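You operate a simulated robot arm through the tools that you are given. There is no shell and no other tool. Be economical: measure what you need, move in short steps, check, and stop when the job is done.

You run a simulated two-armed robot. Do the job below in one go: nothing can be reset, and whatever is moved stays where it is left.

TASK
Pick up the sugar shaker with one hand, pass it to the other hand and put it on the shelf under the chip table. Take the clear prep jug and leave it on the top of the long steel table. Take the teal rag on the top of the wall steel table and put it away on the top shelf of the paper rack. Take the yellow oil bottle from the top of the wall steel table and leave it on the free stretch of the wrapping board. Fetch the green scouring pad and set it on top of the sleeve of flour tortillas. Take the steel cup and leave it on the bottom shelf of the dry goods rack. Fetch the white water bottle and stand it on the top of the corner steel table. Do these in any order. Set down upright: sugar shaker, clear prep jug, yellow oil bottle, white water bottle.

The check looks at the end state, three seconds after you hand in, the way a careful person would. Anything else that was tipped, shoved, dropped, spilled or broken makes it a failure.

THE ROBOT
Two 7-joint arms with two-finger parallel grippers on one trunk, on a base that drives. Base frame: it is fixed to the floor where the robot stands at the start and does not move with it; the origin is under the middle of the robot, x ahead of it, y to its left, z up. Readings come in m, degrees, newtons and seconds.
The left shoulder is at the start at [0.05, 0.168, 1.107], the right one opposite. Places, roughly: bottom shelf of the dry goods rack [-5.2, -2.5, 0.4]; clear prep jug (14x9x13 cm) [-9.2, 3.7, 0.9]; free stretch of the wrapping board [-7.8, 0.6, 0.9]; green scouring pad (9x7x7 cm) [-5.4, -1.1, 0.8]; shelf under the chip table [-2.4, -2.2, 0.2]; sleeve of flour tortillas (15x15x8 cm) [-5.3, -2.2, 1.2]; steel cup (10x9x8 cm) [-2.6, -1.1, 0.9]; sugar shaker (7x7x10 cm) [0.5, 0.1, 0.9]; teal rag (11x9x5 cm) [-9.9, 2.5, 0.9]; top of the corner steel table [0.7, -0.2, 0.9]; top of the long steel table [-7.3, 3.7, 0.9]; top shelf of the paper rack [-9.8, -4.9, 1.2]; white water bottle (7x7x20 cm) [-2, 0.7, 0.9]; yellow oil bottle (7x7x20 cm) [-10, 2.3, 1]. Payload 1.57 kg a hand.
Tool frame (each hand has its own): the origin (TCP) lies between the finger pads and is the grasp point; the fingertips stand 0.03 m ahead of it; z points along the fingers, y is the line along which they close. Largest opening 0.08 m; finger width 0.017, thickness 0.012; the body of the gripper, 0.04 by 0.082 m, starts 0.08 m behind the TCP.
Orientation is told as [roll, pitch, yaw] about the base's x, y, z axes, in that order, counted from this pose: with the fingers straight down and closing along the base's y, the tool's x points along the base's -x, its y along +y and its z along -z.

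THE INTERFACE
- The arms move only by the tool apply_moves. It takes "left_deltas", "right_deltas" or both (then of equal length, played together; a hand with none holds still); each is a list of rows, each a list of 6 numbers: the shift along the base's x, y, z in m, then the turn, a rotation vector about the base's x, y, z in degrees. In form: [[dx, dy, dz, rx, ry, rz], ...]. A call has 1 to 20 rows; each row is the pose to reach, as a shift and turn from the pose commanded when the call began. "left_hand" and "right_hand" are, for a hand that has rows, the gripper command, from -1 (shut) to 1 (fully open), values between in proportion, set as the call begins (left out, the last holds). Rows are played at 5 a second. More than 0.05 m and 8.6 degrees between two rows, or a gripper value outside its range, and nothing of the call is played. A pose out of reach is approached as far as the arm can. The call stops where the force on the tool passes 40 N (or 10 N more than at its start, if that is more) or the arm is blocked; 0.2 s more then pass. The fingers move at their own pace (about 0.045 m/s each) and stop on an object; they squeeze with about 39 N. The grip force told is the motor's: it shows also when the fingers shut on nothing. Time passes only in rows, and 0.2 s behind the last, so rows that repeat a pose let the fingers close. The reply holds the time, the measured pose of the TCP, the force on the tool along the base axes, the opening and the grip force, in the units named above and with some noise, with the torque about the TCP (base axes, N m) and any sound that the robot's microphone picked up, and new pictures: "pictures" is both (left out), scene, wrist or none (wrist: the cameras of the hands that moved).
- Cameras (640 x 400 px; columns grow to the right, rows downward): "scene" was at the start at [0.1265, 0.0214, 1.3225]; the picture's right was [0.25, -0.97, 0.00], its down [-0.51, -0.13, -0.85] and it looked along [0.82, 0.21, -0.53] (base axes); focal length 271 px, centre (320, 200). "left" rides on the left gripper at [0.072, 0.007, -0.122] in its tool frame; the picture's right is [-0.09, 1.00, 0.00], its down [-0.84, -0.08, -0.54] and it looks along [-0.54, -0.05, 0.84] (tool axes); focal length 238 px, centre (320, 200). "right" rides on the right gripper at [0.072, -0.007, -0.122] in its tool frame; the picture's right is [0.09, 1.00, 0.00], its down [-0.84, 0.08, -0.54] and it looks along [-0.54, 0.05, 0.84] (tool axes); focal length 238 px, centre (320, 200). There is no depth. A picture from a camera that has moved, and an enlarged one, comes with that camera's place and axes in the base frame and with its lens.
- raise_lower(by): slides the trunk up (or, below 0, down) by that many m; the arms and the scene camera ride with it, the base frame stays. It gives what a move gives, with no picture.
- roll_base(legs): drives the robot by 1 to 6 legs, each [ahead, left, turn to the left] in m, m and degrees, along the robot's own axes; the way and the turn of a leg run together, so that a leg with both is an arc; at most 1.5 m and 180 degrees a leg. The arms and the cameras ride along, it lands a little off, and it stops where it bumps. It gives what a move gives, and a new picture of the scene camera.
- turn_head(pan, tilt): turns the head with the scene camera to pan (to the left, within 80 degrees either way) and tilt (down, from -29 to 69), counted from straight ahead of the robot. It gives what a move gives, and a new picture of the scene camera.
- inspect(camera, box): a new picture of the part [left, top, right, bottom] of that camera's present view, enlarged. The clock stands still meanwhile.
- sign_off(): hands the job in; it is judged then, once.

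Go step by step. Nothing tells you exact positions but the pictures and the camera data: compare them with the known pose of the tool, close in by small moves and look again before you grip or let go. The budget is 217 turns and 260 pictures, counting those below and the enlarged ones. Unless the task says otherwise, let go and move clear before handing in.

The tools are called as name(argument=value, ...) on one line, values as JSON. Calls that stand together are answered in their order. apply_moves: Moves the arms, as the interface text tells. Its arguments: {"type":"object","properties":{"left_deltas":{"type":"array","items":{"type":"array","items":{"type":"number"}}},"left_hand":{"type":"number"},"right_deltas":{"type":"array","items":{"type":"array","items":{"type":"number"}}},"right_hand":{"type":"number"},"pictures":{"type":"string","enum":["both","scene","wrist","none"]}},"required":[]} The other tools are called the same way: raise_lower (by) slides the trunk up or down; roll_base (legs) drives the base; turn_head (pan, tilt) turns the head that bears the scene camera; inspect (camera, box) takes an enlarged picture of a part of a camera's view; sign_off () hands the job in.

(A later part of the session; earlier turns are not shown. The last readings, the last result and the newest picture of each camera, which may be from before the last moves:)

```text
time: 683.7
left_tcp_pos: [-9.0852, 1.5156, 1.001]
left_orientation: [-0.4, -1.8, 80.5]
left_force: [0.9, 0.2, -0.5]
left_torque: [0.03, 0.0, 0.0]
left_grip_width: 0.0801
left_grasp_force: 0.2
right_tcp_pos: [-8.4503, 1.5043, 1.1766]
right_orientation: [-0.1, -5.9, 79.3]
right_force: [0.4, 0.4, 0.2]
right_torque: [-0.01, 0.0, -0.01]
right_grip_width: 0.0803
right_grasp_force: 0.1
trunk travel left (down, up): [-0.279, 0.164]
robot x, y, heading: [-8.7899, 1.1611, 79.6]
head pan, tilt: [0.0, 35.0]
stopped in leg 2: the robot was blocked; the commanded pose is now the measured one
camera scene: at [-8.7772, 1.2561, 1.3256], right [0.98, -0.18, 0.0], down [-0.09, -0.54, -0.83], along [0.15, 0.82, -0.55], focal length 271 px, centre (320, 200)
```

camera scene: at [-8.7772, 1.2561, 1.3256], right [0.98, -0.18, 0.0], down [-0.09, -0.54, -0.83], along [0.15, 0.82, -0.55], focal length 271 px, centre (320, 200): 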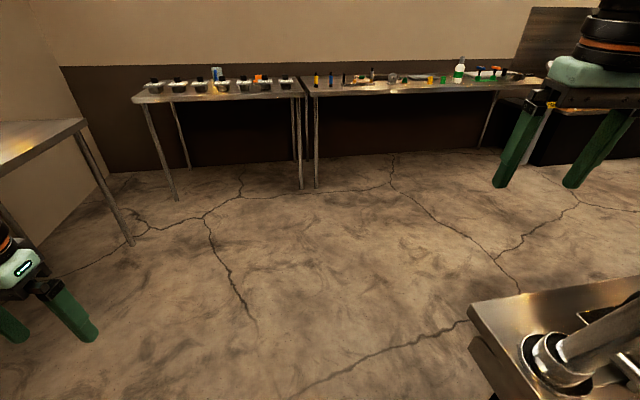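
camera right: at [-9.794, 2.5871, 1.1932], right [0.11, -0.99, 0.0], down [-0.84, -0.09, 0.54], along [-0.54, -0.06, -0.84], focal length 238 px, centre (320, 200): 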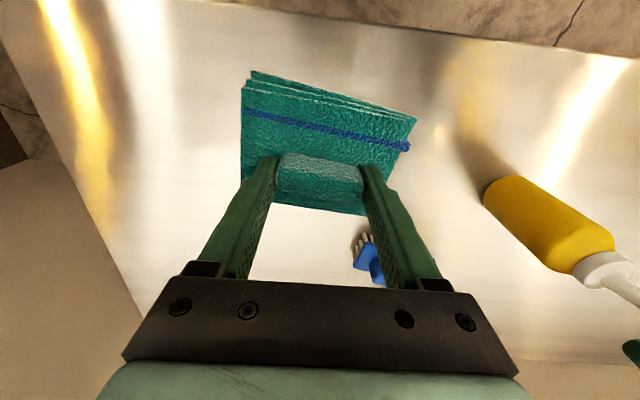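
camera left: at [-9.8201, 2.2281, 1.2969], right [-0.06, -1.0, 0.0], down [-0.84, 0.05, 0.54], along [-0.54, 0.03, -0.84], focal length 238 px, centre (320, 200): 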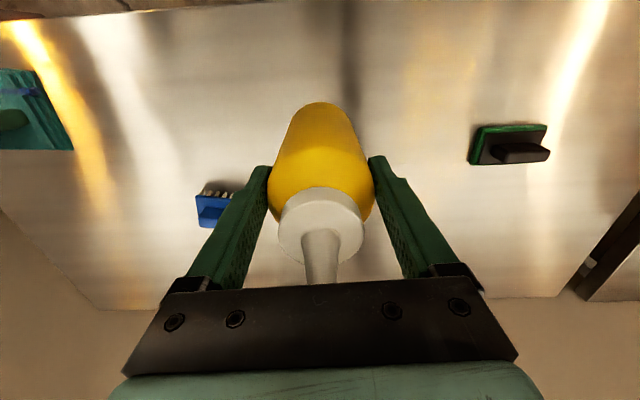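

I bumped something on my right: the heading had drifted by 8°, toward the wrapping table's end. I slide left away from it and look at what I touched.

roll_base(legs=[[0, 0.3, 0], [0, 0, 10.4]])

turn_head(pan=-80, tilt=25)

```text
time: 686.4
left_tcp_pos: [-9.4377, 1.5273, 0.992]
left_orientation: [0.0, -0.3, 91.2]
left_force: [-0.3, 0.3, -0.8]
left_torque: [0.01, 0.03, 0.0]
left_grip_width: 0.08
left_grasp_force: 0.1
right_tcp_pos: [-8.812, 1.6416, 1.1575]
right_orientation: [0.2, -3.4, 89.9]
right_force: [0.6, 0.6, 0.0]
right_torque: [0.02, -0.01, -0.02]
right_grip_width: 0.0798
right_grasp_force: 0.0
trunk travel left (down, up): [-0.279, 0.164]
robot x, y, heading: [-9.0859, 1.2115, 90.5]
head pan, tilt: [0.0, 35.0]
camera scene: at [-9.0876, 1.3393, 1.3218], right [1.0, 0.01, 0.0], down [0.0, -0.57, -0.82], along [-0.01, 0.82, -0.57], focal length 271 px, centre (320, 200)
```

scene: 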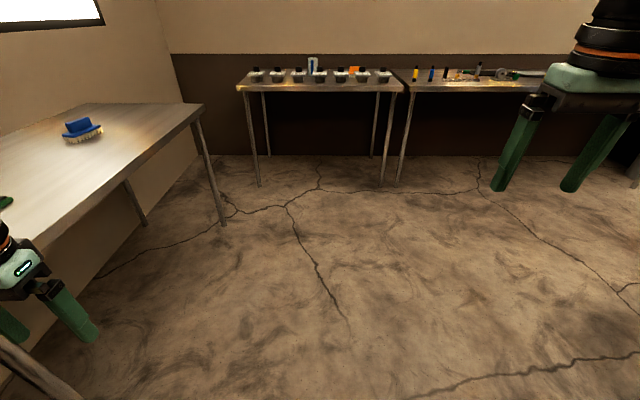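

```text
time: 688.0
left_tcp_pos: [-9.4376, 1.5284, 0.9914]
left_orientation: [0.0, -0.3, 91.2]
left_force: [0.2, -0.2, 0.7]
left_torque: [-0.03, -0.05, 0.01]
left_grip_width: 0.0802
left_grasp_force: 0.0
right_tcp_pos: [-8.8127, 1.6403, 1.1577]
right_orientation: [0.2, -3.5, 89.9]
right_force: [-0.7, 0.4, -0.7]
right_torque: [0.0, 0.03, 0.0]
right_grip_width: 0.0801
right_grasp_force: 0.2
trunk travel left (down, up): [-0.279, 0.164]
robot x, y, heading: [-9.0893, 1.2091, 90.5]
head pan, tilt: [-80.0, 25.0]
camera scene: at [-8.996, 1.2681, 1.3375], right [0.18, -0.98, 0.0], down [-0.42, -0.08, -0.91], along [0.89, 0.17, -0.42], focal length 271 px, centre (320, 200)
```

scene: 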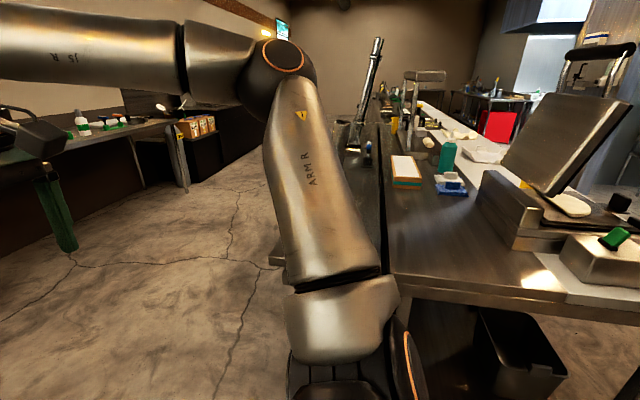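

Everything on that table still stands as before. I drive on north to the table with the jug.

turn_head(pan=0, tilt=30)

roll_base(legs=[[1.4, 0, 0], [0.4, 0, -0.5]])

```text
time: 689.5
left_tcp_pos: [-9.438, 1.5273, 0.9928]
left_orientation: [-0.1, -0.3, 91.3]
left_force: [-1.0, 0.6, -0.5]
left_torque: [0.0, 0.01, 0.0]
left_grip_width: 0.08
left_grasp_force: 0.0
right_tcp_pos: [-8.8123, 1.6412, 1.1579]
right_orientation: [0.2, -3.5, 90.0]
right_force: [0.4, -0.4, 0.2]
right_torque: [0.03, -0.01, 0.01]
right_grip_width: 0.0803
right_grasp_force: 0.0
trunk travel left (down, up): [-0.279, 0.164]
robot x, y, heading: [-9.0848, 1.2058, 90.5]
head pan, tilt: [0.0, 30.0]
camera scene: at [-9.0873, 1.3417, 1.3296], right [1.0, 0.01, 0.0], down [0.0, -0.5, -0.87], along [-0.01, 0.87, -0.5], focal length 271 px, centre (320, 200)
```

scene: 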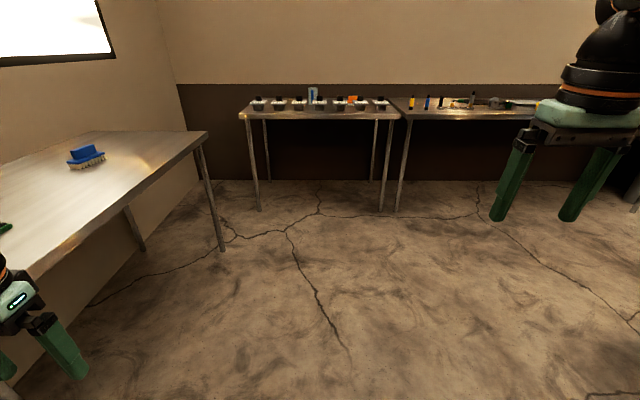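

```text
time: 698.3
left_tcp_pos: [-9.442, 3.2726, 0.9928]
left_orientation: [-0.1, -0.2, 90.5]
left_force: [-0.3, -0.2, 0.6]
left_torque: [-0.02, 0.0, 0.03]
left_grip_width: 0.08
left_grasp_force: 0.0
right_tcp_pos: [-8.8143, 3.3773, 1.1569]
right_orientation: [0.3, -3.6, 89.1]
right_force: [0.1, 0.7, 0.8]
right_torque: [-0.04, 0.02, -0.02]
right_grip_width: 0.0798
right_grasp_force: 0.1
trunk travel left (down, up): [-0.279, 0.164]
robot x, y, heading: [-9.0944, 2.9506, 89.7]
head pan, tilt: [0.0, 30.0]
camera scene: at [-9.0927, 3.082, 1.3295], right [1.0, 0.0, 0.0], down [0.0, -0.5, -0.87], along [0.0, 0.87, -0.5], focal length 271 px, centre (320, 200)
```

scene: 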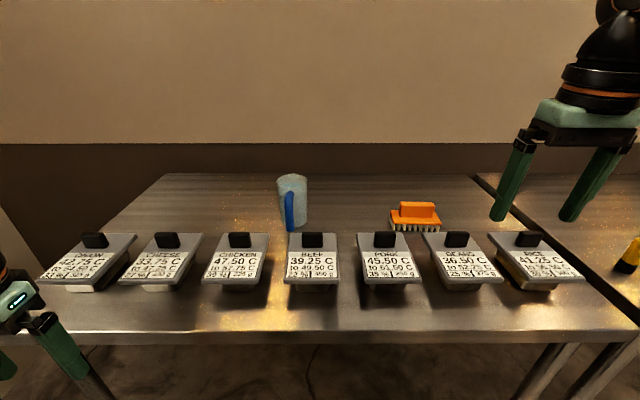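

The clear jug with its blue handle stands behind the row of pans at about (-9.17, 3.72). I look closer.

inspect(camera="scene", box=[240, 155, 360, 255])

```text
4.00 times, centred on (300, 205) of scene
camera zoom: at [-9.0927, 3.082, 1.3295], right [1.0, 0.0, 0.0], down [0.0, -0.5, -0.87], along [0.0, 0.87, -0.5], focal length 1086 px, centre (400, 180)
```

zoom: 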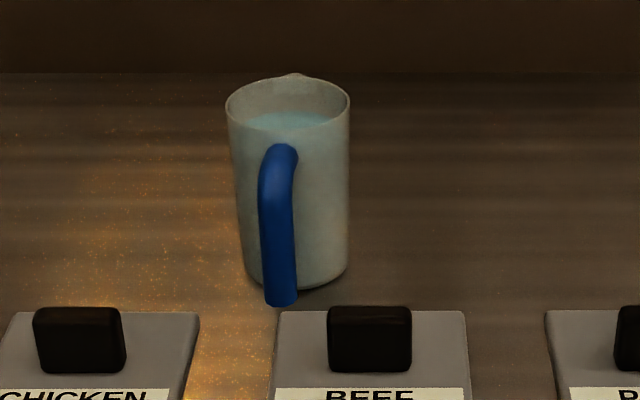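

The jug holds water, so it must stay level; its handle's upright bar (about 2 cm wide) faces me. I raise the left hand, align it in x and roll closer.

apply_moves(left_deltas=[[0.03, 0, 0.03, 0, 0, 0], [0.06, 0, 0.06, 0, 0, 0], [0.1, 0, 0.09, 0, 0, 0], [0.14, 0, 0.12, 0, 0, 0], [0.185, 0, 0.13, 0, 0, 0], [0.23, 0, 0.13, 0, 0, 0], [0.25, 0, 0.13, 0, 0, 0]], left_hand=1, pictures="none")

roll_base(legs=[[0.13, 0, 0]])

apply_moves(left_deltas=[[0, 0.04, 0.0, 0, 0, 0], [0, 0.08, 0.0, 0, 0, 0], [0, 0.12, 0.0, 0, 0, 0], [0, 0.15, 0.0, 0, 0, 0], [0, 0.15, 0.0, 0, 0, 0]], pictures="wrist")

```text
time: 699.9
left_tcp_pos: [-9.1909, 3.273, 1.1237]
left_orientation: [-0.1, -0.3, 90.6]
left_force: [0.3, -0.4, 0.1]
left_torque: [-0.01, 0.03, 0.0]
left_grip_width: 0.0803
left_grasp_force: 0.2
right_tcp_pos: [-8.8131, 3.3769, 1.1561]
right_orientation: [0.2, -3.5, 89.3]
right_force: [-0.3, 0.8, 0.1]
right_torque: [-0.01, 0.02, -0.01]
right_grip_width: 0.08
right_grasp_force: 0.0
trunk travel left (down, up): [-0.279, 0.164]
robot x, y, heading: [-9.0919, 2.9531, 89.9]
head pan, tilt: [0.0, 30.0]
```

```text
time: 701.2
left_tcp_pos: [-9.1919, 3.4049, 1.1219]
left_orientation: [0.1, -0.2, 90.6]
left_force: [0.4, 0.2, 0.4]
left_torque: [-0.01, 0.01, 0.0]
left_grip_width: 0.0801
left_grasp_force: 0.0
right_tcp_pos: [-8.8135, 3.5087, 1.1561]
right_orientation: [0.2, -3.5, 89.2]
right_force: [0.0, -0.3, 0.5]
right_torque: [-0.05, 0.01, 0.02]
right_grip_width: 0.0799
right_grasp_force: 0.1
trunk travel left (down, up): [-0.279, 0.164]
robot x, y, heading: [-9.0915, 3.0834, 89.5]
head pan, tilt: [0.0, 30.0]
camera scene: at [-9.0923, 3.2132, 1.3294], right [1.0, 0.0, 0.0], down [0.0, -0.5, -0.87], along [0.0, 0.87, -0.5], focal length 271 px, centre (320, 200)
```

scene: 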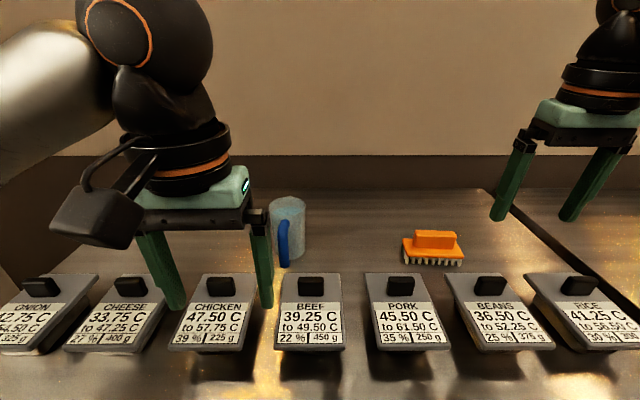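

```text
time: 702.4
left_tcp_pos: [-9.1903, 3.5518, 1.1213]
left_orientation: [-0.1, -0.3, 90.6]
left_force: [-0.8, 0.0, -0.2]
left_torque: [0.03, -0.01, 0.0]
left_grip_width: 0.08
left_grasp_force: 0.1
right_tcp_pos: [-8.8138, 3.5079, 1.1565]
right_orientation: [0.1, -3.5, 89.1]
right_force: [-0.6, -0.1, 0.6]
right_torque: [0.0, 0.0, -0.02]
right_grip_width: 0.08
right_grasp_force: 0.0
trunk travel left (down, up): [-0.279, 0.164]
robot x, y, heading: [-9.0961, 3.0848, 89.9]
head pan, tilt: [0.0, 30.0]
camera left: at [-9.1949, 3.4777, 1.2421], right [-1.0, 0.08, 0.0], down [0.07, 0.83, 0.55], along [0.05, 0.54, -0.84], focal length 238 px, centre (320, 200)
```

left: 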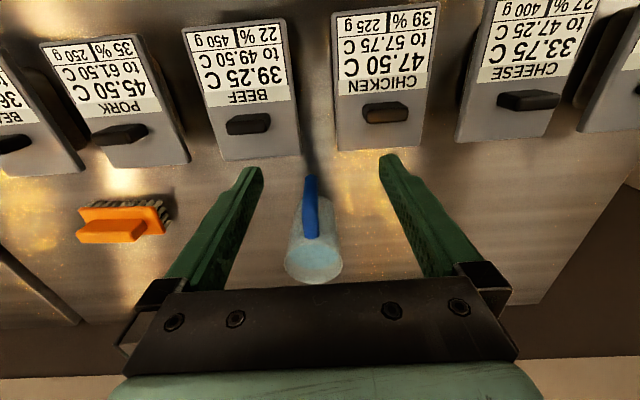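

Combining the views, the handle's bar is at about (-9.164, 3.66), z 0.90–0.98. I move above it and look again.

apply_moves(left_deltas=[[0.009, 0.037, 0, 0, 0, 0], [0.018, 0.074, -0.02, 0, 0, 0], [0.026, 0.106, -0.05, 0, 0, 0], [0.026, 0.106, -0.08, 0, 0, 0], [0.026, 0.106, -0.08, 0, 0, 0]], pictures="wrist")

```text
time: 703.6
left_tcp_pos: [-9.1675, 3.6575, 1.0423]
left_orientation: [-0.1, -0.3, 90.6]
left_force: [-0.7, -0.3, -1.1]
left_torque: [0.04, -0.01, 0.02]
left_grip_width: 0.0803
left_grasp_force: 0.0
right_tcp_pos: [-8.8133, 3.5078, 1.1582]
right_orientation: [0.2, -3.5, 89.1]
right_force: [0.9, 0.3, -0.1]
right_torque: [-0.01, 0.0, -0.05]
right_grip_width: 0.0799
right_grasp_force: 0.1
trunk travel left (down, up): [-0.279, 0.164]
robot x, y, heading: [-9.0946, 3.0853, 89.9]
head pan, tilt: [0.0, 30.0]
camera left: at [-9.1722, 3.5827, 1.1619], right [-1.0, 0.08, 0.0], down [0.07, 0.83, 0.55], along [0.05, 0.54, -0.84], focal length 238 px, centre (320, 200)
```

left: 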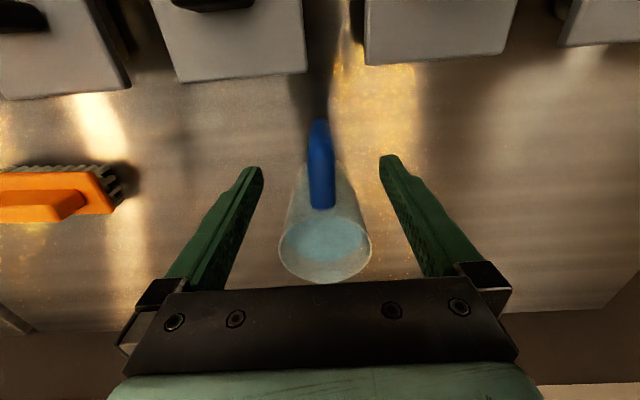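

The bar is well between the fingers. I go down along it and close.

apply_moves(left_deltas=[[0.004, 0.011, -0.03, 0, 0, 0], [0.004, 0.011, -0.06, 0, 0, 0], [0.004, 0.011, -0.085, 0, 0, 0], [0.004, 0.011, -0.108, 0, 0, 0], [0.004, 0.011, -0.108, 0, 0, 0]], pictures="wrist")

```text
time: 704.8
left_tcp_pos: [-9.1655, 3.6687, 0.9347]
left_orientation: [-0.1, -0.2, 90.6]
left_force: [0.2, 1.4, -0.5]
left_torque: [-0.01, 0.0, 0.02]
left_grip_width: 0.0799
left_grasp_force: 0.0
right_tcp_pos: [-8.8139, 3.5074, 1.1571]
right_orientation: [0.1, -3.6, 89.3]
right_force: [-0.1, -0.1, -0.6]
right_torque: [-0.02, 0.0, 0.01]
right_grip_width: 0.0801
right_grasp_force: 0.0
trunk travel left (down, up): [-0.279, 0.164]
robot x, y, heading: [-9.0895, 3.086, 89.8]
head pan, tilt: [0.0, 30.0]
camera left: at [-9.1701, 3.5946, 1.0563], right [-1.0, 0.08, 0.0], down [0.07, 0.83, 0.55], along [0.05, 0.55, -0.84], focal length 238 px, centre (320, 200)
```

left: 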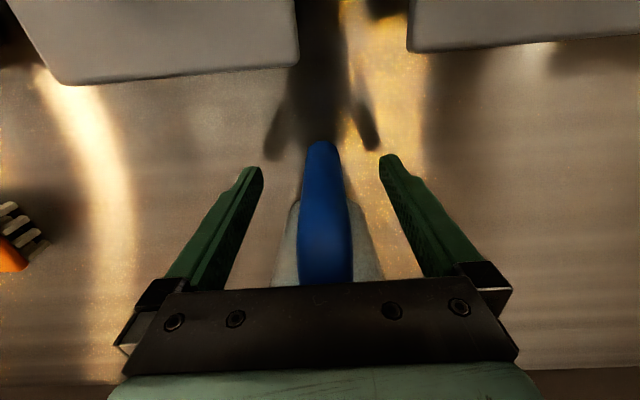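

apply_moves(left_deltas=[[0, 0, 0, 0, 0, 0], [0, 0, 0, 0, 0, 0], [0, 0, 0, 0, 0, 0], [0, 0, 0, 0, 0, 0], [0, 0, 0, 0, 0, 0], [0, 0, 0, 0, 0, 0], [0, 0, 0.01, 0, 0, 0], [0, 0, 0.02, 0, 0, 0], [0, 0, 0.03, 0, 0, 0]], left_hand=-1, pictures="none")

inspect(camera="scene", box=[180, 150, 380, 290])

```text
time: 706.8
left_tcp_pos: [-9.163, 3.67, 0.9652]
left_orientation: [0.1, -0.2, 90.5]
left_force: [0.8, -0.3, -6.8]
left_torque: [-0.41, 0.0, -0.03]
left_grip_width: 0.021
left_grasp_force: 33.8
right_tcp_pos: [-8.8135, 3.5086, 1.1553]
right_orientation: [0.2, -3.5, 89.2]
right_force: [-0.6, 0.3, -0.5]
right_torque: [0.0, -0.02, -0.03]
right_grip_width: 0.0799
right_grasp_force: 0.0
trunk travel left (down, up): [-0.279, 0.164]
robot x, y, heading: [-9.0937, 3.0826, 89.4]
head pan, tilt: [0.0, 30.0]
```

```text
2.86 times, centred on (280, 220) of scene
camera zoom: at [-9.0923, 3.2128, 1.3295], right [1.0, 0.0, 0.0], down [0.0, -0.5, -0.87], along [0.0, 0.87, -0.5], focal length 776 px, centre (434, 143)
```

zoom: 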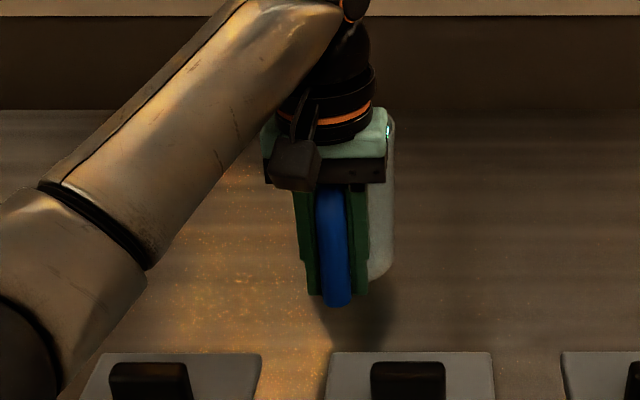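

The jug's full weight (about 0.7 kg) is up and it hangs level. I raise it above the pans' knobs and check.

apply_moves(left_deltas=[[0, 0, 0.015, 0, 0, 0], [0, 0, 0.035, 0, 0, 0], [0, 0, 0.055, 0, 0, 0], [0, 0, 0.075, 0, 0, 0], [0, 0, 0.095, 0, 0, 0], [0, 0, 0.115, 0, 0, 0], [0, 0, 0.13, 0, 0, 0], [0, 0, 0.13, 0, 0, 0]], pictures="wrist")

```text
time: 708.6
left_tcp_pos: [-9.1641, 3.66, 1.0909]
left_orientation: [-0.1, -0.2, 90.5]
left_force: [-0.5, -0.2, -6.2]
left_torque: [-0.37, 0.02, 0.01]
left_grip_width: 0.0212
left_grasp_force: 34.5
left hand out of reach, approached as far as the arm can: row 6, 7, 8
right_tcp_pos: [-8.8139, 3.5081, 1.1558]
right_orientation: [0.3, -3.5, 89.2]
right_force: [0.0, -0.5, -0.1]
right_torque: [0.03, -0.04, -0.02]
right_grip_width: 0.08
right_grasp_force: 0.1
trunk travel left (down, up): [-0.279, 0.164]
robot x, y, heading: [-9.0895, 3.0829, 90.0]
head pan, tilt: [0.0, 30.0]
camera left: at [-9.1694, 3.5863, 1.2119], right [-1.0, 0.08, 0.0], down [0.07, 0.83, 0.55], along [0.05, 0.54, -0.84], focal length 238 px, centre (320, 200)
```

left: 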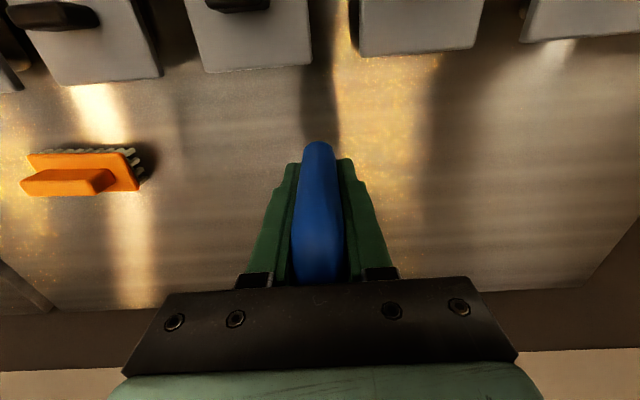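

The handle sits unchanged in the grip. I raise the trunk a bit more, back off, and slide east to the long table.

raise_lower(by=0.06)

roll_base(legs=[[-0.3, 0, 0], [0, -0.95, 0], [0, -0.92, 0]])

```text
time: 709.6
left_tcp_pos: [-9.1636, 3.6608, 1.1513]
left_orientation: [0.0, -0.2, 90.6]
left_force: [1.1, 0.9, -6.3]
left_torque: [-0.38, 0.0, 0.03]
left_grip_width: 0.0211
left_grasp_force: 34.5
right_tcp_pos: [-8.8137, 3.5084, 1.2165]
right_orientation: [0.3, -3.6, 89.2]
right_force: [0.4, -0.1, 0.1]
right_torque: [0.02, 0.01, 0.01]
right_grip_width: 0.0798
right_grasp_force: 0.0
trunk travel left (down, up): [-0.339, 0.104]
robot x, y, heading: [-9.0921, 3.0826, 89.7]
head pan, tilt: [0.0, 30.0]
```

```text
time: 720.6
left_tcp_pos: [-7.3047, 3.3664, 1.1507]
left_orientation: [-0.1, -0.3, 91.0]
left_force: [-0.2, -0.2, -6.2]
left_torque: [-0.4, 0.01, -0.02]
left_grip_width: 0.0207
left_grasp_force: 33.9
right_tcp_pos: [-6.9528, 3.2168, 1.215]
right_orientation: [0.3, -3.4, 89.7]
right_force: [0.2, -0.6, -0.5]
right_torque: [0.02, 0.0, 0.01]
right_grip_width: 0.08
right_grasp_force: 0.0
trunk travel left (down, up): [-0.339, 0.104]
robot x, y, heading: [-7.2318, 2.7909, 90.2]
head pan, tilt: [0.0, 30.0]
camera scene: at [-7.2297, 2.9202, 1.3895], right [1.0, 0.0, 0.0], down [0.0, -0.5, -0.87], along [0.0, 0.87, -0.5], focal length 271 px, centre (320, 200)
```

scene: 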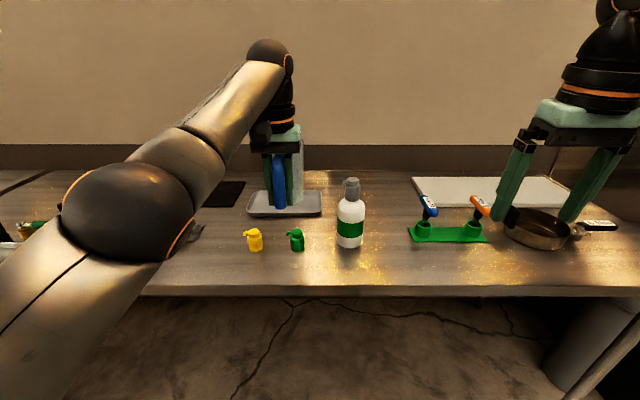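

Free room lies behind the white bottle, between the grey tray and the white board, near (-7.02, 3.75). I raise a bit more and bring the jug in from the right side.

raise_lower(by=0.05)

roll_base(legs=[[0, -0.41, 0], [0.28, 0, 0]])

apply_moves(left_deltas=[[-0.025, 0, 0, 0, 0, 0], [-0.05, 0, 0, 0, 0, 0], [-0.075, 0.01, 0, 0, 0, 0], [-0.1, 0.02, 0, 0, 0, 0], [-0.125, 0.03, 0, 0, 0, 0], [-0.125, 0.04, 0, 0, 0, 0], [-0.125, 0.04, 0, 0, 0, 0]], pictures="scene")

```text
time: 721.5
left_tcp_pos: [-7.3049, 3.3663, 1.2014]
left_orientation: [-0.1, -0.2, 91.1]
left_force: [0.3, 0.6, -6.3]
left_torque: [-0.37, -0.01, 0.01]
left_grip_width: 0.021
left_grasp_force: 34.0
right_tcp_pos: [-6.9538, 3.2176, 1.2661]
right_orientation: [0.2, -3.5, 89.7]
right_force: [0.2, 0.0, 0.5]
right_torque: [-0.03, -0.02, 0.01]
right_grip_width: 0.08
right_grasp_force: 0.0
trunk travel left (down, up): [-0.389, 0.054]
robot x, y, heading: [-7.2325, 2.7886, 90.3]
head pan, tilt: [0.0, 30.0]
```

```text
time: 725.7
left_tcp_pos: [-6.8839, 3.6419, 1.1997]
left_orientation: [-0.1, -0.2, 90.9]
left_force: [0.1, -0.8, -6.3]
left_torque: [-0.4, 0.01, -0.02]
left_grip_width: 0.0209
left_grasp_force: 34.4
right_tcp_pos: [-6.5328, 3.492, 1.2672]
right_orientation: [0.2, -3.6, 89.6]
right_force: [-0.8, 0.0, -0.4]
right_torque: [0.0, 0.02, 0.02]
right_grip_width: 0.0798
right_grasp_force: 0.0
trunk travel left (down, up): [-0.389, 0.054]
robot x, y, heading: [-6.8084, 3.0653, 90.2]
head pan, tilt: [0.0, 30.0]
camera scene: at [-6.8099, 3.1954, 1.4394], right [1.0, 0.0, 0.0], down [0.0, -0.5, -0.87], along [0.0, 0.87, -0.5], focal length 271 px, centre (320, 200)
```

scene: 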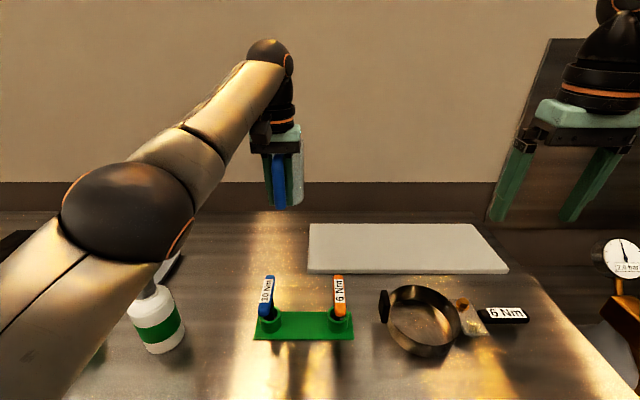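

```text
time: 727.3
left_tcp_pos: [-7.0112, 3.6637, 1.1989]
left_orientation: [-0.1, -0.2, 91.0]
left_force: [-0.5, -0.7, -6.5]
left_torque: [-0.4, -0.01, 0.0]
left_grip_width: 0.0209
left_grasp_force: 34.4
left hand out of reach, approached as far as the arm can: row 5, 6, 7
right_tcp_pos: [-6.5328, 3.4912, 1.2672]
right_orientation: [0.1, -3.6, 89.5]
right_force: [-0.3, -0.4, 0.0]
right_torque: [-0.01, 0.0, 0.0]
right_grip_width: 0.0801
right_grasp_force: 0.1
trunk travel left (down, up): [-0.389, 0.054]
robot x, y, heading: [-6.806, 3.0661, 89.9]
head pan, tilt: [0.0, 30.0]
camera scene: at [-6.8103, 3.1948, 1.4395], right [1.0, 0.0, 0.0], down [0.0, -0.5, -0.87], along [0.0, 0.87, -0.5], focal length 271 px, centre (320, 200)
```

scene: 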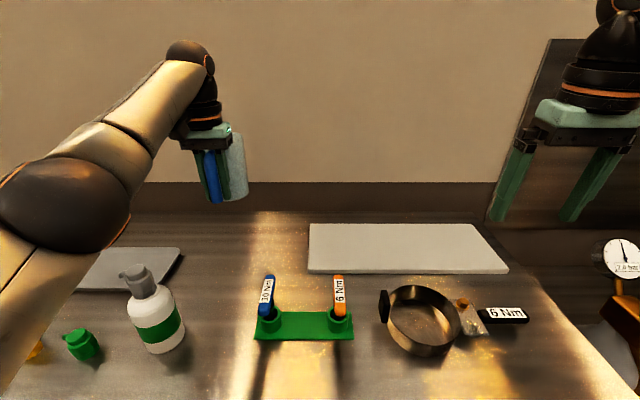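

The spot under the jug is free. I lower it straight down to just above the table.

apply_moves(left_deltas=[[0, 0, -0.03, 0, 0, 0], [0, 0, -0.06, 0, 0, 0], [0, 0, -0.09, 0, 0, 0], [0, 0, -0.12, 0, 0, 0], [0, 0, -0.15, 0, 0, 0], [0, 0, -0.18, 0, 0, 0], [0, 0, -0.21, 0, 0, 0], [0, 0, -0.235, 0, 0, 0], [0, 0, -0.24, 0, 0, 0], [0, 0, -0.24, 0, 0, 0]], pictures="scene")

```text
time: 729.5
left_tcp_pos: [-7.0138, 3.6622, 0.9602]
left_orientation: [-0.1, -0.2, 90.8]
left_force: [0.0, 0.2, -5.6]
left_torque: [-0.39, -0.02, -0.03]
left_grip_width: 0.021
left_grasp_force: 34.6
right_tcp_pos: [-6.533, 3.4916, 1.2663]
right_orientation: [0.1, -3.5, 89.5]
right_force: [0.5, 0.1, 0.5]
right_torque: [-0.02, -0.01, -0.02]
right_grip_width: 0.0798
right_grasp_force: 0.1
trunk travel left (down, up): [-0.389, 0.054]
robot x, y, heading: [-6.8082, 3.0642, 90.0]
head pan, tilt: [0.0, 30.0]
camera scene: at [-6.8101, 3.1949, 1.4395], right [1.0, 0.0, 0.0], down [0.0, -0.5, -0.87], along [0.0, 0.87, -0.5], focal length 271 px, centre (320, 200)
```

scene: 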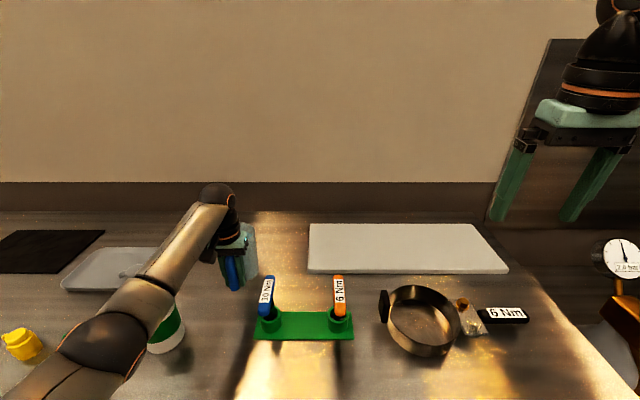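

I check closely that the forearm clears the white bottle.

inspect(camera="scene", box=[80, 180, 300, 370])

```text
2.11 times, centred on (190, 275) of scene
camera zoom: at [-6.8101, 3.1949, 1.4395], right [1.0, 0.0, 0.0], down [0.0, -0.5, -0.87], along [0.0, 0.87, -0.5], focal length 571 px, centre (594, 42)
```

zoom: 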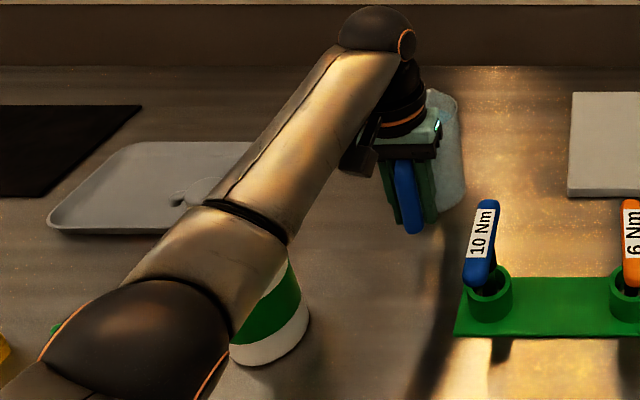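

The forearm clears the bottle both sideways and in height. I lower the jug slowly until it stands.

apply_moves(left_deltas=[[0, 0, -0.008, 0, 0, 0], [0, 0, -0.015, 0, 0, 0], [0, 0, -0.02, 0, 0, 0], [0, 0, -0.025, 0, 0, 0], [0, 0, -0.028, 0, 0, 0], [0, 0, -0.028, 0, 0, 0]], pictures="none")

```text
time: 730.9
left_tcp_pos: [-7.0126, 3.6645, 0.9351]
left_orientation: [0.0, -0.7, 90.8]
left_force: [-0.7, 2.1, 12.5]
left_torque: [0.7, 0.15, -0.04]
left_grip_width: 0.0207
left_grasp_force: 34.4
right_tcp_pos: [-6.532, 3.489, 1.2673]
right_orientation: [0.2, -3.5, 89.5]
right_force: [-0.2, 0.0, 1.0]
right_torque: [0.03, 0.04, 0.0]
right_grip_width: 0.08
right_grasp_force: 0.1
trunk travel left (down, up): [-0.389, 0.054]
robot x, y, heading: [-6.8122, 3.0627, 90.0]
head pan, tilt: [0.0, 30.0]
```

It stands on the table. I ease, open, lift straight up and draw back.

apply_moves(left_deltas=[[0, 0, 0.003, 0, 0, 0], [0, 0, 0.003, 0, 0, 0], [0, 0, 0.003, 0, 0, 0], [0, 0, 0.003, 0, 0, 0], [0, 0, 0.03, 0, 0, 0], [0, 0, 0.07, 0, 0, 0], [0, 0, 0.11, 0, 0, 0], [0, 0, 0.15, 0, 0, 0], [0, -0.02, 0.19, 0, 0, 0], [0, -0.05, 0.22, 0, 0, 0]], left_hand=1, pictures="scene")

```text
time: 733.1
left_tcp_pos: [-7.0108, 3.6135, 1.1543]
left_orientation: [0.0, -0.2, 90.9]
left_force: [-1.2, -0.1, 1.6]
left_torque: [0.02, 0.02, -0.02]
left_grip_width: 0.0799
left_grasp_force: 0.1
right_tcp_pos: [-6.5335, 3.4889, 1.2677]
right_orientation: [0.2, -3.6, 89.6]
right_force: [-0.6, 0.2, -0.7]
right_torque: [0.0, 0.03, 0.02]
right_grip_width: 0.0797
right_grasp_force: 0.0
trunk travel left (down, up): [-0.389, 0.054]
robot x, y, heading: [-6.8113, 3.0644, 90.3]
head pan, tilt: [0.0, 30.0]
camera scene: at [-6.8099, 3.1933, 1.4396], right [1.0, 0.0, 0.0], down [0.0, -0.5, -0.87], along [0.0, 0.87, -0.5], focal length 271 px, centre (320, 200)
```

scene: 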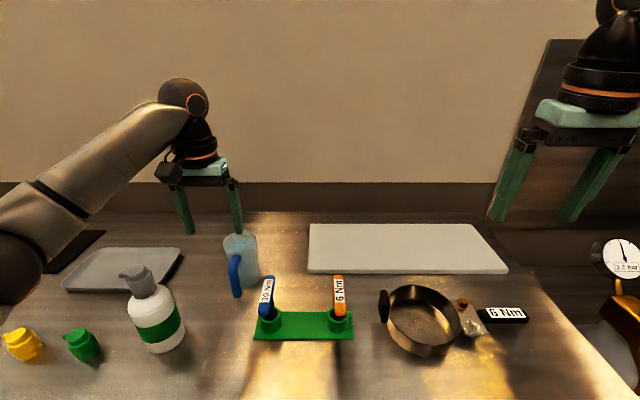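

The jug stands on the long table. Last is the water bottle: I lower the trunk and drive back by the known way round to the front aisle.

raise_lower(by=-0.1)

roll_base(legs=[[-0.55, 0, 0], [0, 0, 89.7], [1.2, 0, 0], [1.1, 0, 0], [0, 0, 90], [1.4, 0, 0]])

```text
time: 734.4
left_tcp_pos: [-7.0097, 3.6134, 1.0536]
left_orientation: [-0.2, -0.2, 91.0]
left_force: [0.9, -0.4, 0.8]
left_torque: [0.02, 0.0, 0.03]
left_grip_width: 0.0803
left_grasp_force: 0.0
right_tcp_pos: [-6.533, 3.49, 1.1672]
right_orientation: [0.2, -3.5, 89.5]
right_force: [-0.4, 0.8, 0.3]
right_torque: [0.0, -0.01, 0.02]
right_grip_width: 0.0802
right_grasp_force: 0.0
trunk travel left (down, up): [-0.289, 0.154]
robot x, y, heading: [-6.8077, 3.0657, 90.1]
head pan, tilt: [0.0, 30.0]
```

```text
time: 762.6
left_tcp_pos: [-8.8068, 0.5846, 1.053]
left_orientation: [-0.1, -0.3, -86.5]
left_force: [-0.1, 0.1, 0.8]
left_torque: [0.0, 0.01, 0.0]
left_grip_width: 0.0802
left_grasp_force: 0.1
right_tcp_pos: [-9.2892, 0.6872, 1.1668]
right_orientation: [0.2, -3.5, -88.0]
right_force: [0.4, 1.2, -0.7]
right_torque: [0.03, 0.02, -0.02]
right_grip_width: 0.0801
right_grasp_force: 0.1
trunk travel left (down, up): [-0.289, 0.154]
robot x, y, heading: [-9.0298, 1.1266, -87.1]
head pan, tilt: [0.0, 30.0]
camera scene: at [-9.0256, 0.9929, 1.3395], right [-1.0, -0.05, 0.0], down [-0.02, 0.5, -0.87], along [0.04, -0.86, -0.5], focal length 271 px, centre (320, 200)
```

scene: 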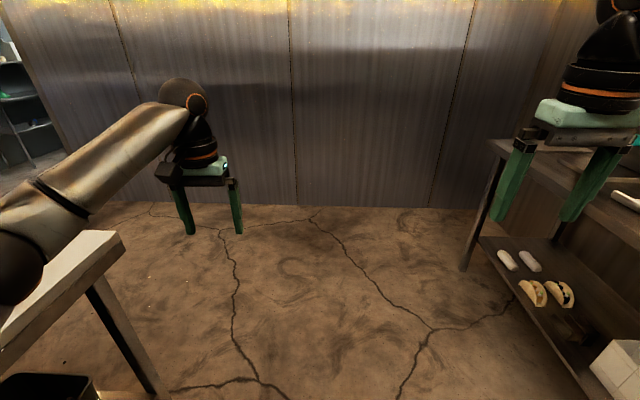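

roll_base(legs=[[0.3, -0.12, 0], [1.05, 0, -2.9], [0, 0, 90], [1.5, 0, 0], [1.5, 0, 0], [1.4, 0, 0]])

```text
time: 791.4
left_tcp_pos: [-4.8105, -0.3646, 1.0648]
left_orientation: [-1.0, -1.7, -4.9]
left_force: [-0.4, 0.3, 0.0]
left_torque: [-0.04, 0.02, 0.0]
left_grip_width: 0.0797
left_grasp_force: 0.1
right_tcp_pos: [-4.9894, -0.8242, 1.1926]
right_orientation: [-0.9, -6.8, -5.9]
right_force: [-0.3, 0.3, -0.7]
right_torque: [0.0, 0.0, -0.01]
right_grip_width: 0.08
right_grasp_force: 0.2
trunk travel left (down, up): [-0.289, 0.154]
robot x, y, heading: [-5.3554, -0.5235, -5.7]
head pan, tilt: [0.0, 30.0]
stopped in leg 6: the robot was blocked; the commanded pose is now the measured one
camera scene: at [-5.2545, -0.5172, 1.3423], right [-0.1, -0.99, 0.02], down [-0.47, 0.03, -0.88], along [0.87, -0.1, -0.48], focal length 271 px, centre (320, 200)
```

scene: 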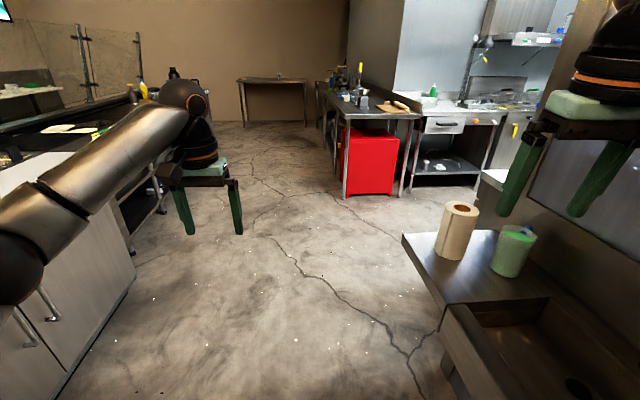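

I drifted south and bumped by the sink. I move away north and straighten the heading.

roll_base(legs=[[-0.08, 0.1, 0], [0, 0.33, 0], [0, 0, 5.7], [1.3, 0, 0]])

```text
time: 801.0
left_tcp_pos: [-3.5618, 0.0793, 1.0522]
left_orientation: [-0.1, -0.3, -1.1]
left_force: [0.3, -0.6, -0.1]
left_torque: [0.03, 0.0, -0.02]
left_grip_width: 0.0801
left_grasp_force: 0.1
right_tcp_pos: [-3.7066, -0.3941, 1.1755]
right_orientation: [0.2, -4.9, -2.6]
right_force: [0.1, -0.6, 0.2]
right_torque: [0.03, 0.02, 0.0]
right_grip_width: 0.0801
right_grasp_force: 0.1
trunk travel left (down, up): [-0.289, 0.154]
robot x, y, heading: [-4.1174, -0.1, -2.0]
head pan, tilt: [0.0, 30.0]
camera scene: at [-3.9879, -0.107, 1.3395], right [-0.03, -1.0, 0.0], down [-0.5, 0.02, -0.87], along [0.87, -0.03, -0.5], focal length 271 px, centre (320, 200)
```

scene: 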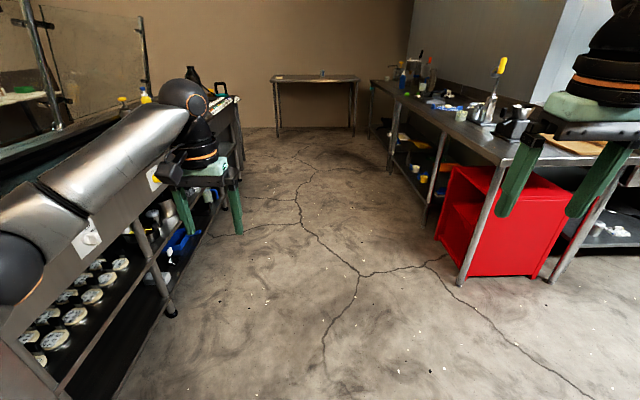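

roll_base(legs=[[1.0, 0.05, 0], [1.05, 0.0, 0], [0, 0, 92]])

```text
time: 815.3
left_tcp_pos: [-2.247, 0.429, 1.0521]
left_orientation: [-0.1, -0.2, 91.6]
left_force: [-0.1, -0.4, -0.5]
left_torque: [0.01, -0.01, 0.0]
left_grip_width: 0.0803
left_grasp_force: 0.1
right_tcp_pos: [-1.7661, 0.3081, 1.1764]
right_orientation: [0.2, -5.0, 90.3]
right_force: [0.0, -0.5, -0.2]
right_torque: [-0.02, 0.01, 0.04]
right_grip_width: 0.0798
right_grasp_force: 0.2
trunk travel left (down, up): [-0.289, 0.154]
robot x, y, heading: [-2.0368, -0.1197, 90.6]
head pan, tilt: [0.0, 30.0]
camera scene: at [-2.0416, 0.0116, 1.3396], right [1.0, 0.01, 0.0], down [0.01, -0.5, -0.87], along [-0.01, 0.87, -0.5], focal length 271 px, centre (320, 200)
```

scene: 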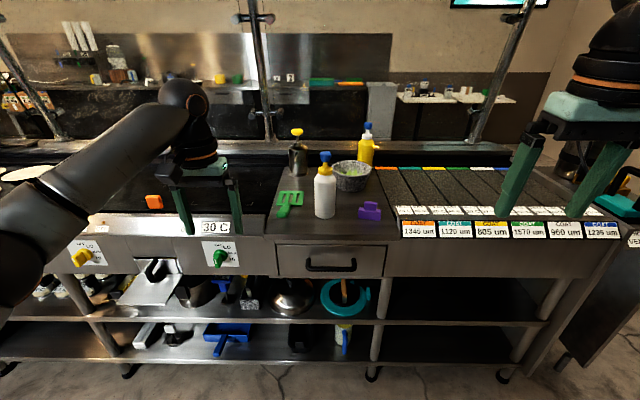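

The white bottle with the blue cap stands straight ahead at about (-2.035, 0.734). I raise the left hand and roll closer.

apply_moves(left_deltas=[[0, 0, 0.035, 0, 0, 0], [0, -0.01, 0.07, 0, 0, 0], [0, -0.02, 0.1, 0, 0, 0], [0, -0.03, 0.12, 0, 0, 0]], left_hand=1, pictures="none")

roll_base(legs=[[0, -0.11, 0], [0.3, 0, 0]])

```text
time: 816.3
left_tcp_pos: [-2.2476, 0.3956, 1.1733]
left_orientation: [-0.2, -0.3, 91.6]
left_force: [0.9, 0.2, -0.8]
left_torque: [0.0, -0.01, 0.01]
left_grip_width: 0.0797
left_grasp_force: 0.0
right_tcp_pos: [-1.7669, 0.3076, 1.1749]
right_orientation: [0.2, -5.0, 90.3]
right_force: [0.8, -0.6, 0.4]
right_torque: [-0.02, -0.01, 0.01]
right_grip_width: 0.0799
right_grasp_force: 0.1
trunk travel left (down, up): [-0.289, 0.154]
robot x, y, heading: [-2.0379, -0.1158, 90.5]
head pan, tilt: [0.0, 30.0]
```

```text
time: 819.1
left_tcp_pos: [-2.1438, 0.6951, 1.1728]
left_orientation: [-0.1, -0.2, 91.8]
left_force: [-0.8, 0.0, -0.1]
left_torque: [-0.03, 0.0, 0.0]
left_grip_width: 0.0799
left_grasp_force: 0.1
right_tcp_pos: [-1.6616, 0.6059, 1.1756]
right_orientation: [0.2, -4.8, 90.2]
right_force: [0.7, 0.6, 0.5]
right_torque: [-0.03, 0.01, 0.0]
right_grip_width: 0.08
right_grasp_force: 0.1
trunk travel left (down, up): [-0.289, 0.154]
robot x, y, heading: [-1.937, 0.182, 90.5]
head pan, tilt: [0.0, 30.0]
camera scene: at [-1.9368, 0.3096, 1.3395], right [1.0, 0.01, 0.0], down [0.01, -0.5, -0.87], along [-0.01, 0.87, -0.5], focal length 271 px, centre (320, 200)
```

scene: 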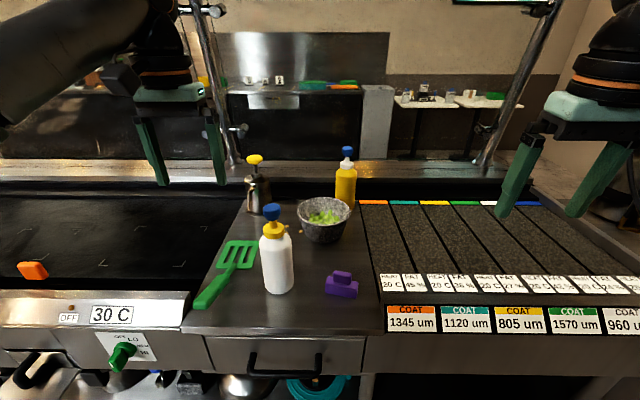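

apply_moves(left_deltas=[[0.035, 0.012, 0, 0, 0, 0], [0.07, 0.025, 0, 0, 0, 0], [0.105, 0.038, 0, 0, 0, 0], [0.113, 0.042, -0.03, 0, 0, -1.5], [0.113, 0.042, -0.03, 0, 0, -1.5]], pictures="wrist")

```text
time: 820.3
left_tcp_pos: [-2.0287, 0.736, 1.145]
left_orientation: [0.0, -0.2, 90.2]
left_force: [0.2, 0.0, -0.1]
left_torque: [0.0, 0.01, 0.0]
left_grip_width: 0.0801
left_grasp_force: 0.1
left hand out of reach, approached as far as the arm can: row 3
right_tcp_pos: [-1.6612, 0.6048, 1.1756]
right_orientation: [0.2, -4.8, 90.3]
right_force: [-0.4, 0.6, -0.7]
right_torque: [-0.04, 0.03, 0.01]
right_grip_width: 0.0801
right_grasp_force: 0.0
trunk travel left (down, up): [-0.289, 0.154]
robot x, y, heading: [-1.9359, 0.18, 90.9]
head pan, tilt: [0.0, 30.0]
camera left: at [-2.0343, 0.6619, 1.2656], right [-1.0, 0.09, 0.0], down [0.07, 0.83, 0.55], along [0.05, 0.54, -0.84], focal length 238 px, centre (320, 200)
```

left: 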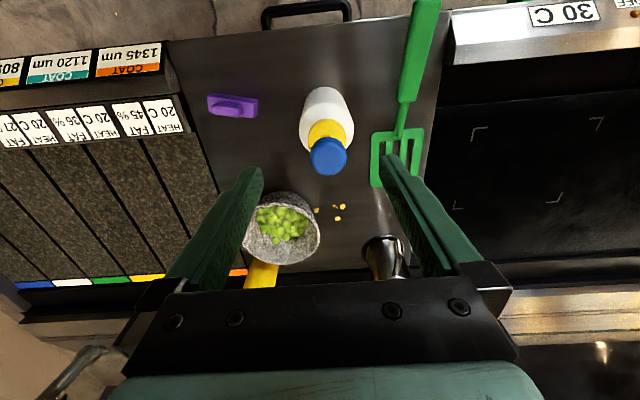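

The bottle is centred to within 4 mm. I lower around the top of its body.

apply_moves(left_deltas=[[-0.004, 0.001, -0.035, 0, 0, 0], [-0.004, 0.001, -0.07, 0, 0, 0], [-0.004, 0.001, -0.1, 0, 0, 0], [-0.004, 0.001, -0.125, 0, 0, 0], [-0.004, 0.001, -0.146, 0, 0, 0], [-0.004, 0.001, -0.146, 0, 0, 0]], pictures="wrist")

```text
time: 821.7
left_tcp_pos: [-2.0364, 0.739, 0.9957]
left_orientation: [-0.1, -0.2, 90.3]
left_force: [0.0, -0.1, 1.1]
left_torque: [0.0, -0.02, 0.0]
left_grip_width: 0.0799
left_grasp_force: 0.1
right_tcp_pos: [-1.6615, 0.605, 1.1749]
right_orientation: [0.2, -5.0, 90.3]
right_force: [-0.2, -0.1, -0.2]
right_torque: [0.0, -0.02, 0.02]
right_grip_width: 0.0801
right_grasp_force: 0.0
trunk travel left (down, up): [-0.289, 0.154]
robot x, y, heading: [-1.9362, 0.1829, 90.7]
head pan, tilt: [0.0, 30.0]
camera left: at [-2.0416, 0.6658, 1.1173], right [-1.0, 0.09, 0.0], down [0.07, 0.84, 0.55], along [0.05, 0.54, -0.84], focal length 238 px, centre (320, 200)
```

left: 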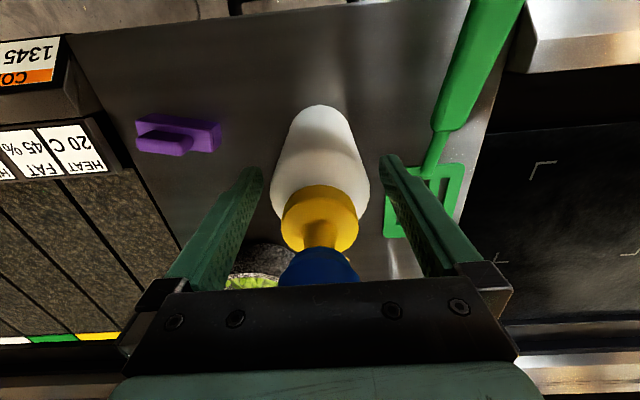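

apply_moves(left_deltas=[[0, 0, 0, 0, 0, 0], [0, 0, 0, 0, 0, 0], [0, 0, 0, 0, 0, 0], [0, 0, 0, 0, 0, 0], [0, 0, 0.03, 0, 0, 0], [0, 0, 0.07, 0, 0, 0], [0, 0, 0.11, 0, 0, 0], [0, -0.02, 0.14, 0, 0, 0], [0, -0.06, 0.16, 0, 0, 0]], left_hand=-1, pictures="wrist")

```text
time: 823.7
left_tcp_pos: [-2.036, 0.677, 1.1593]
left_orientation: [0.0, -0.2, 90.2]
left_force: [-0.1, -1.0, -3.6]
left_torque: [0.02, 0.05, 0.0]
left_grip_width: 0.0632
left_grasp_force: 38.8
right_tcp_pos: [-1.6625, 0.6038, 1.1769]
right_orientation: [0.2, -4.9, 90.2]
right_force: [-0.5, -0.1, -0.1]
right_torque: [0.01, 0.02, 0.01]
right_grip_width: 0.0801
right_grasp_force: 0.2
trunk travel left (down, up): [-0.289, 0.154]
robot x, y, heading: [-1.9384, 0.1794, 90.5]
head pan, tilt: [0.0, 30.0]
camera left: at [-2.0428, 0.6034, 1.2799], right [-1.0, 0.09, 0.0], down [0.07, 0.84, 0.54], along [0.05, 0.54, -0.84], focal length 238 px, centre (320, 200)
```

left: 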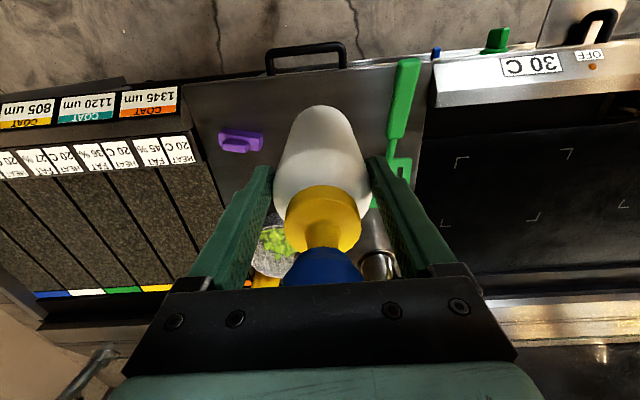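

The water bottle is held firmly. I back out and drive east to the corner table.

roll_base(legs=[[-0.38, 0, 0], [0, 0, -90.5], [1.3, 0, 0], [0.5, 0, 0]])

```text
time: 838.6
left_tcp_pos: [0.3607, -0.1079, 1.1573]
left_orientation: [-0.1, -0.2, -1.4]
left_force: [1.1, 0.4, -3.0]
left_torque: [0.01, 0.04, -0.04]
left_grip_width: 0.0629
left_grasp_force: 38.9
right_tcp_pos: [0.2763, -0.4819, 1.1754]
right_orientation: [0.1, -4.8, -1.5]
right_force: [0.7, 0.2, -0.3]
right_torque: [0.02, 0.02, -0.01]
right_grip_width: 0.0799
right_grasp_force: 0.0
trunk travel left (down, up): [-0.289, 0.154]
robot x, y, heading: [-0.1407, -0.1987, -0.9]
head pan, tilt: [0.0, 30.0]
camera scene: at [-0.0103, -0.2, 1.3395], right [-0.01, -1.0, 0.0], down [-0.5, 0.01, -0.87], along [0.87, -0.01, -0.5], focal length 271 px, centre (320, 200)
```

scene: 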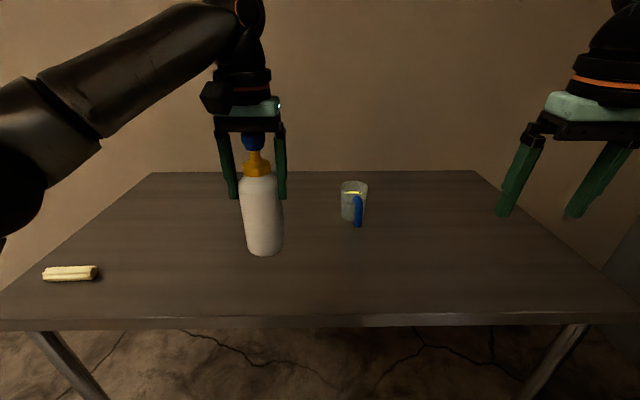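

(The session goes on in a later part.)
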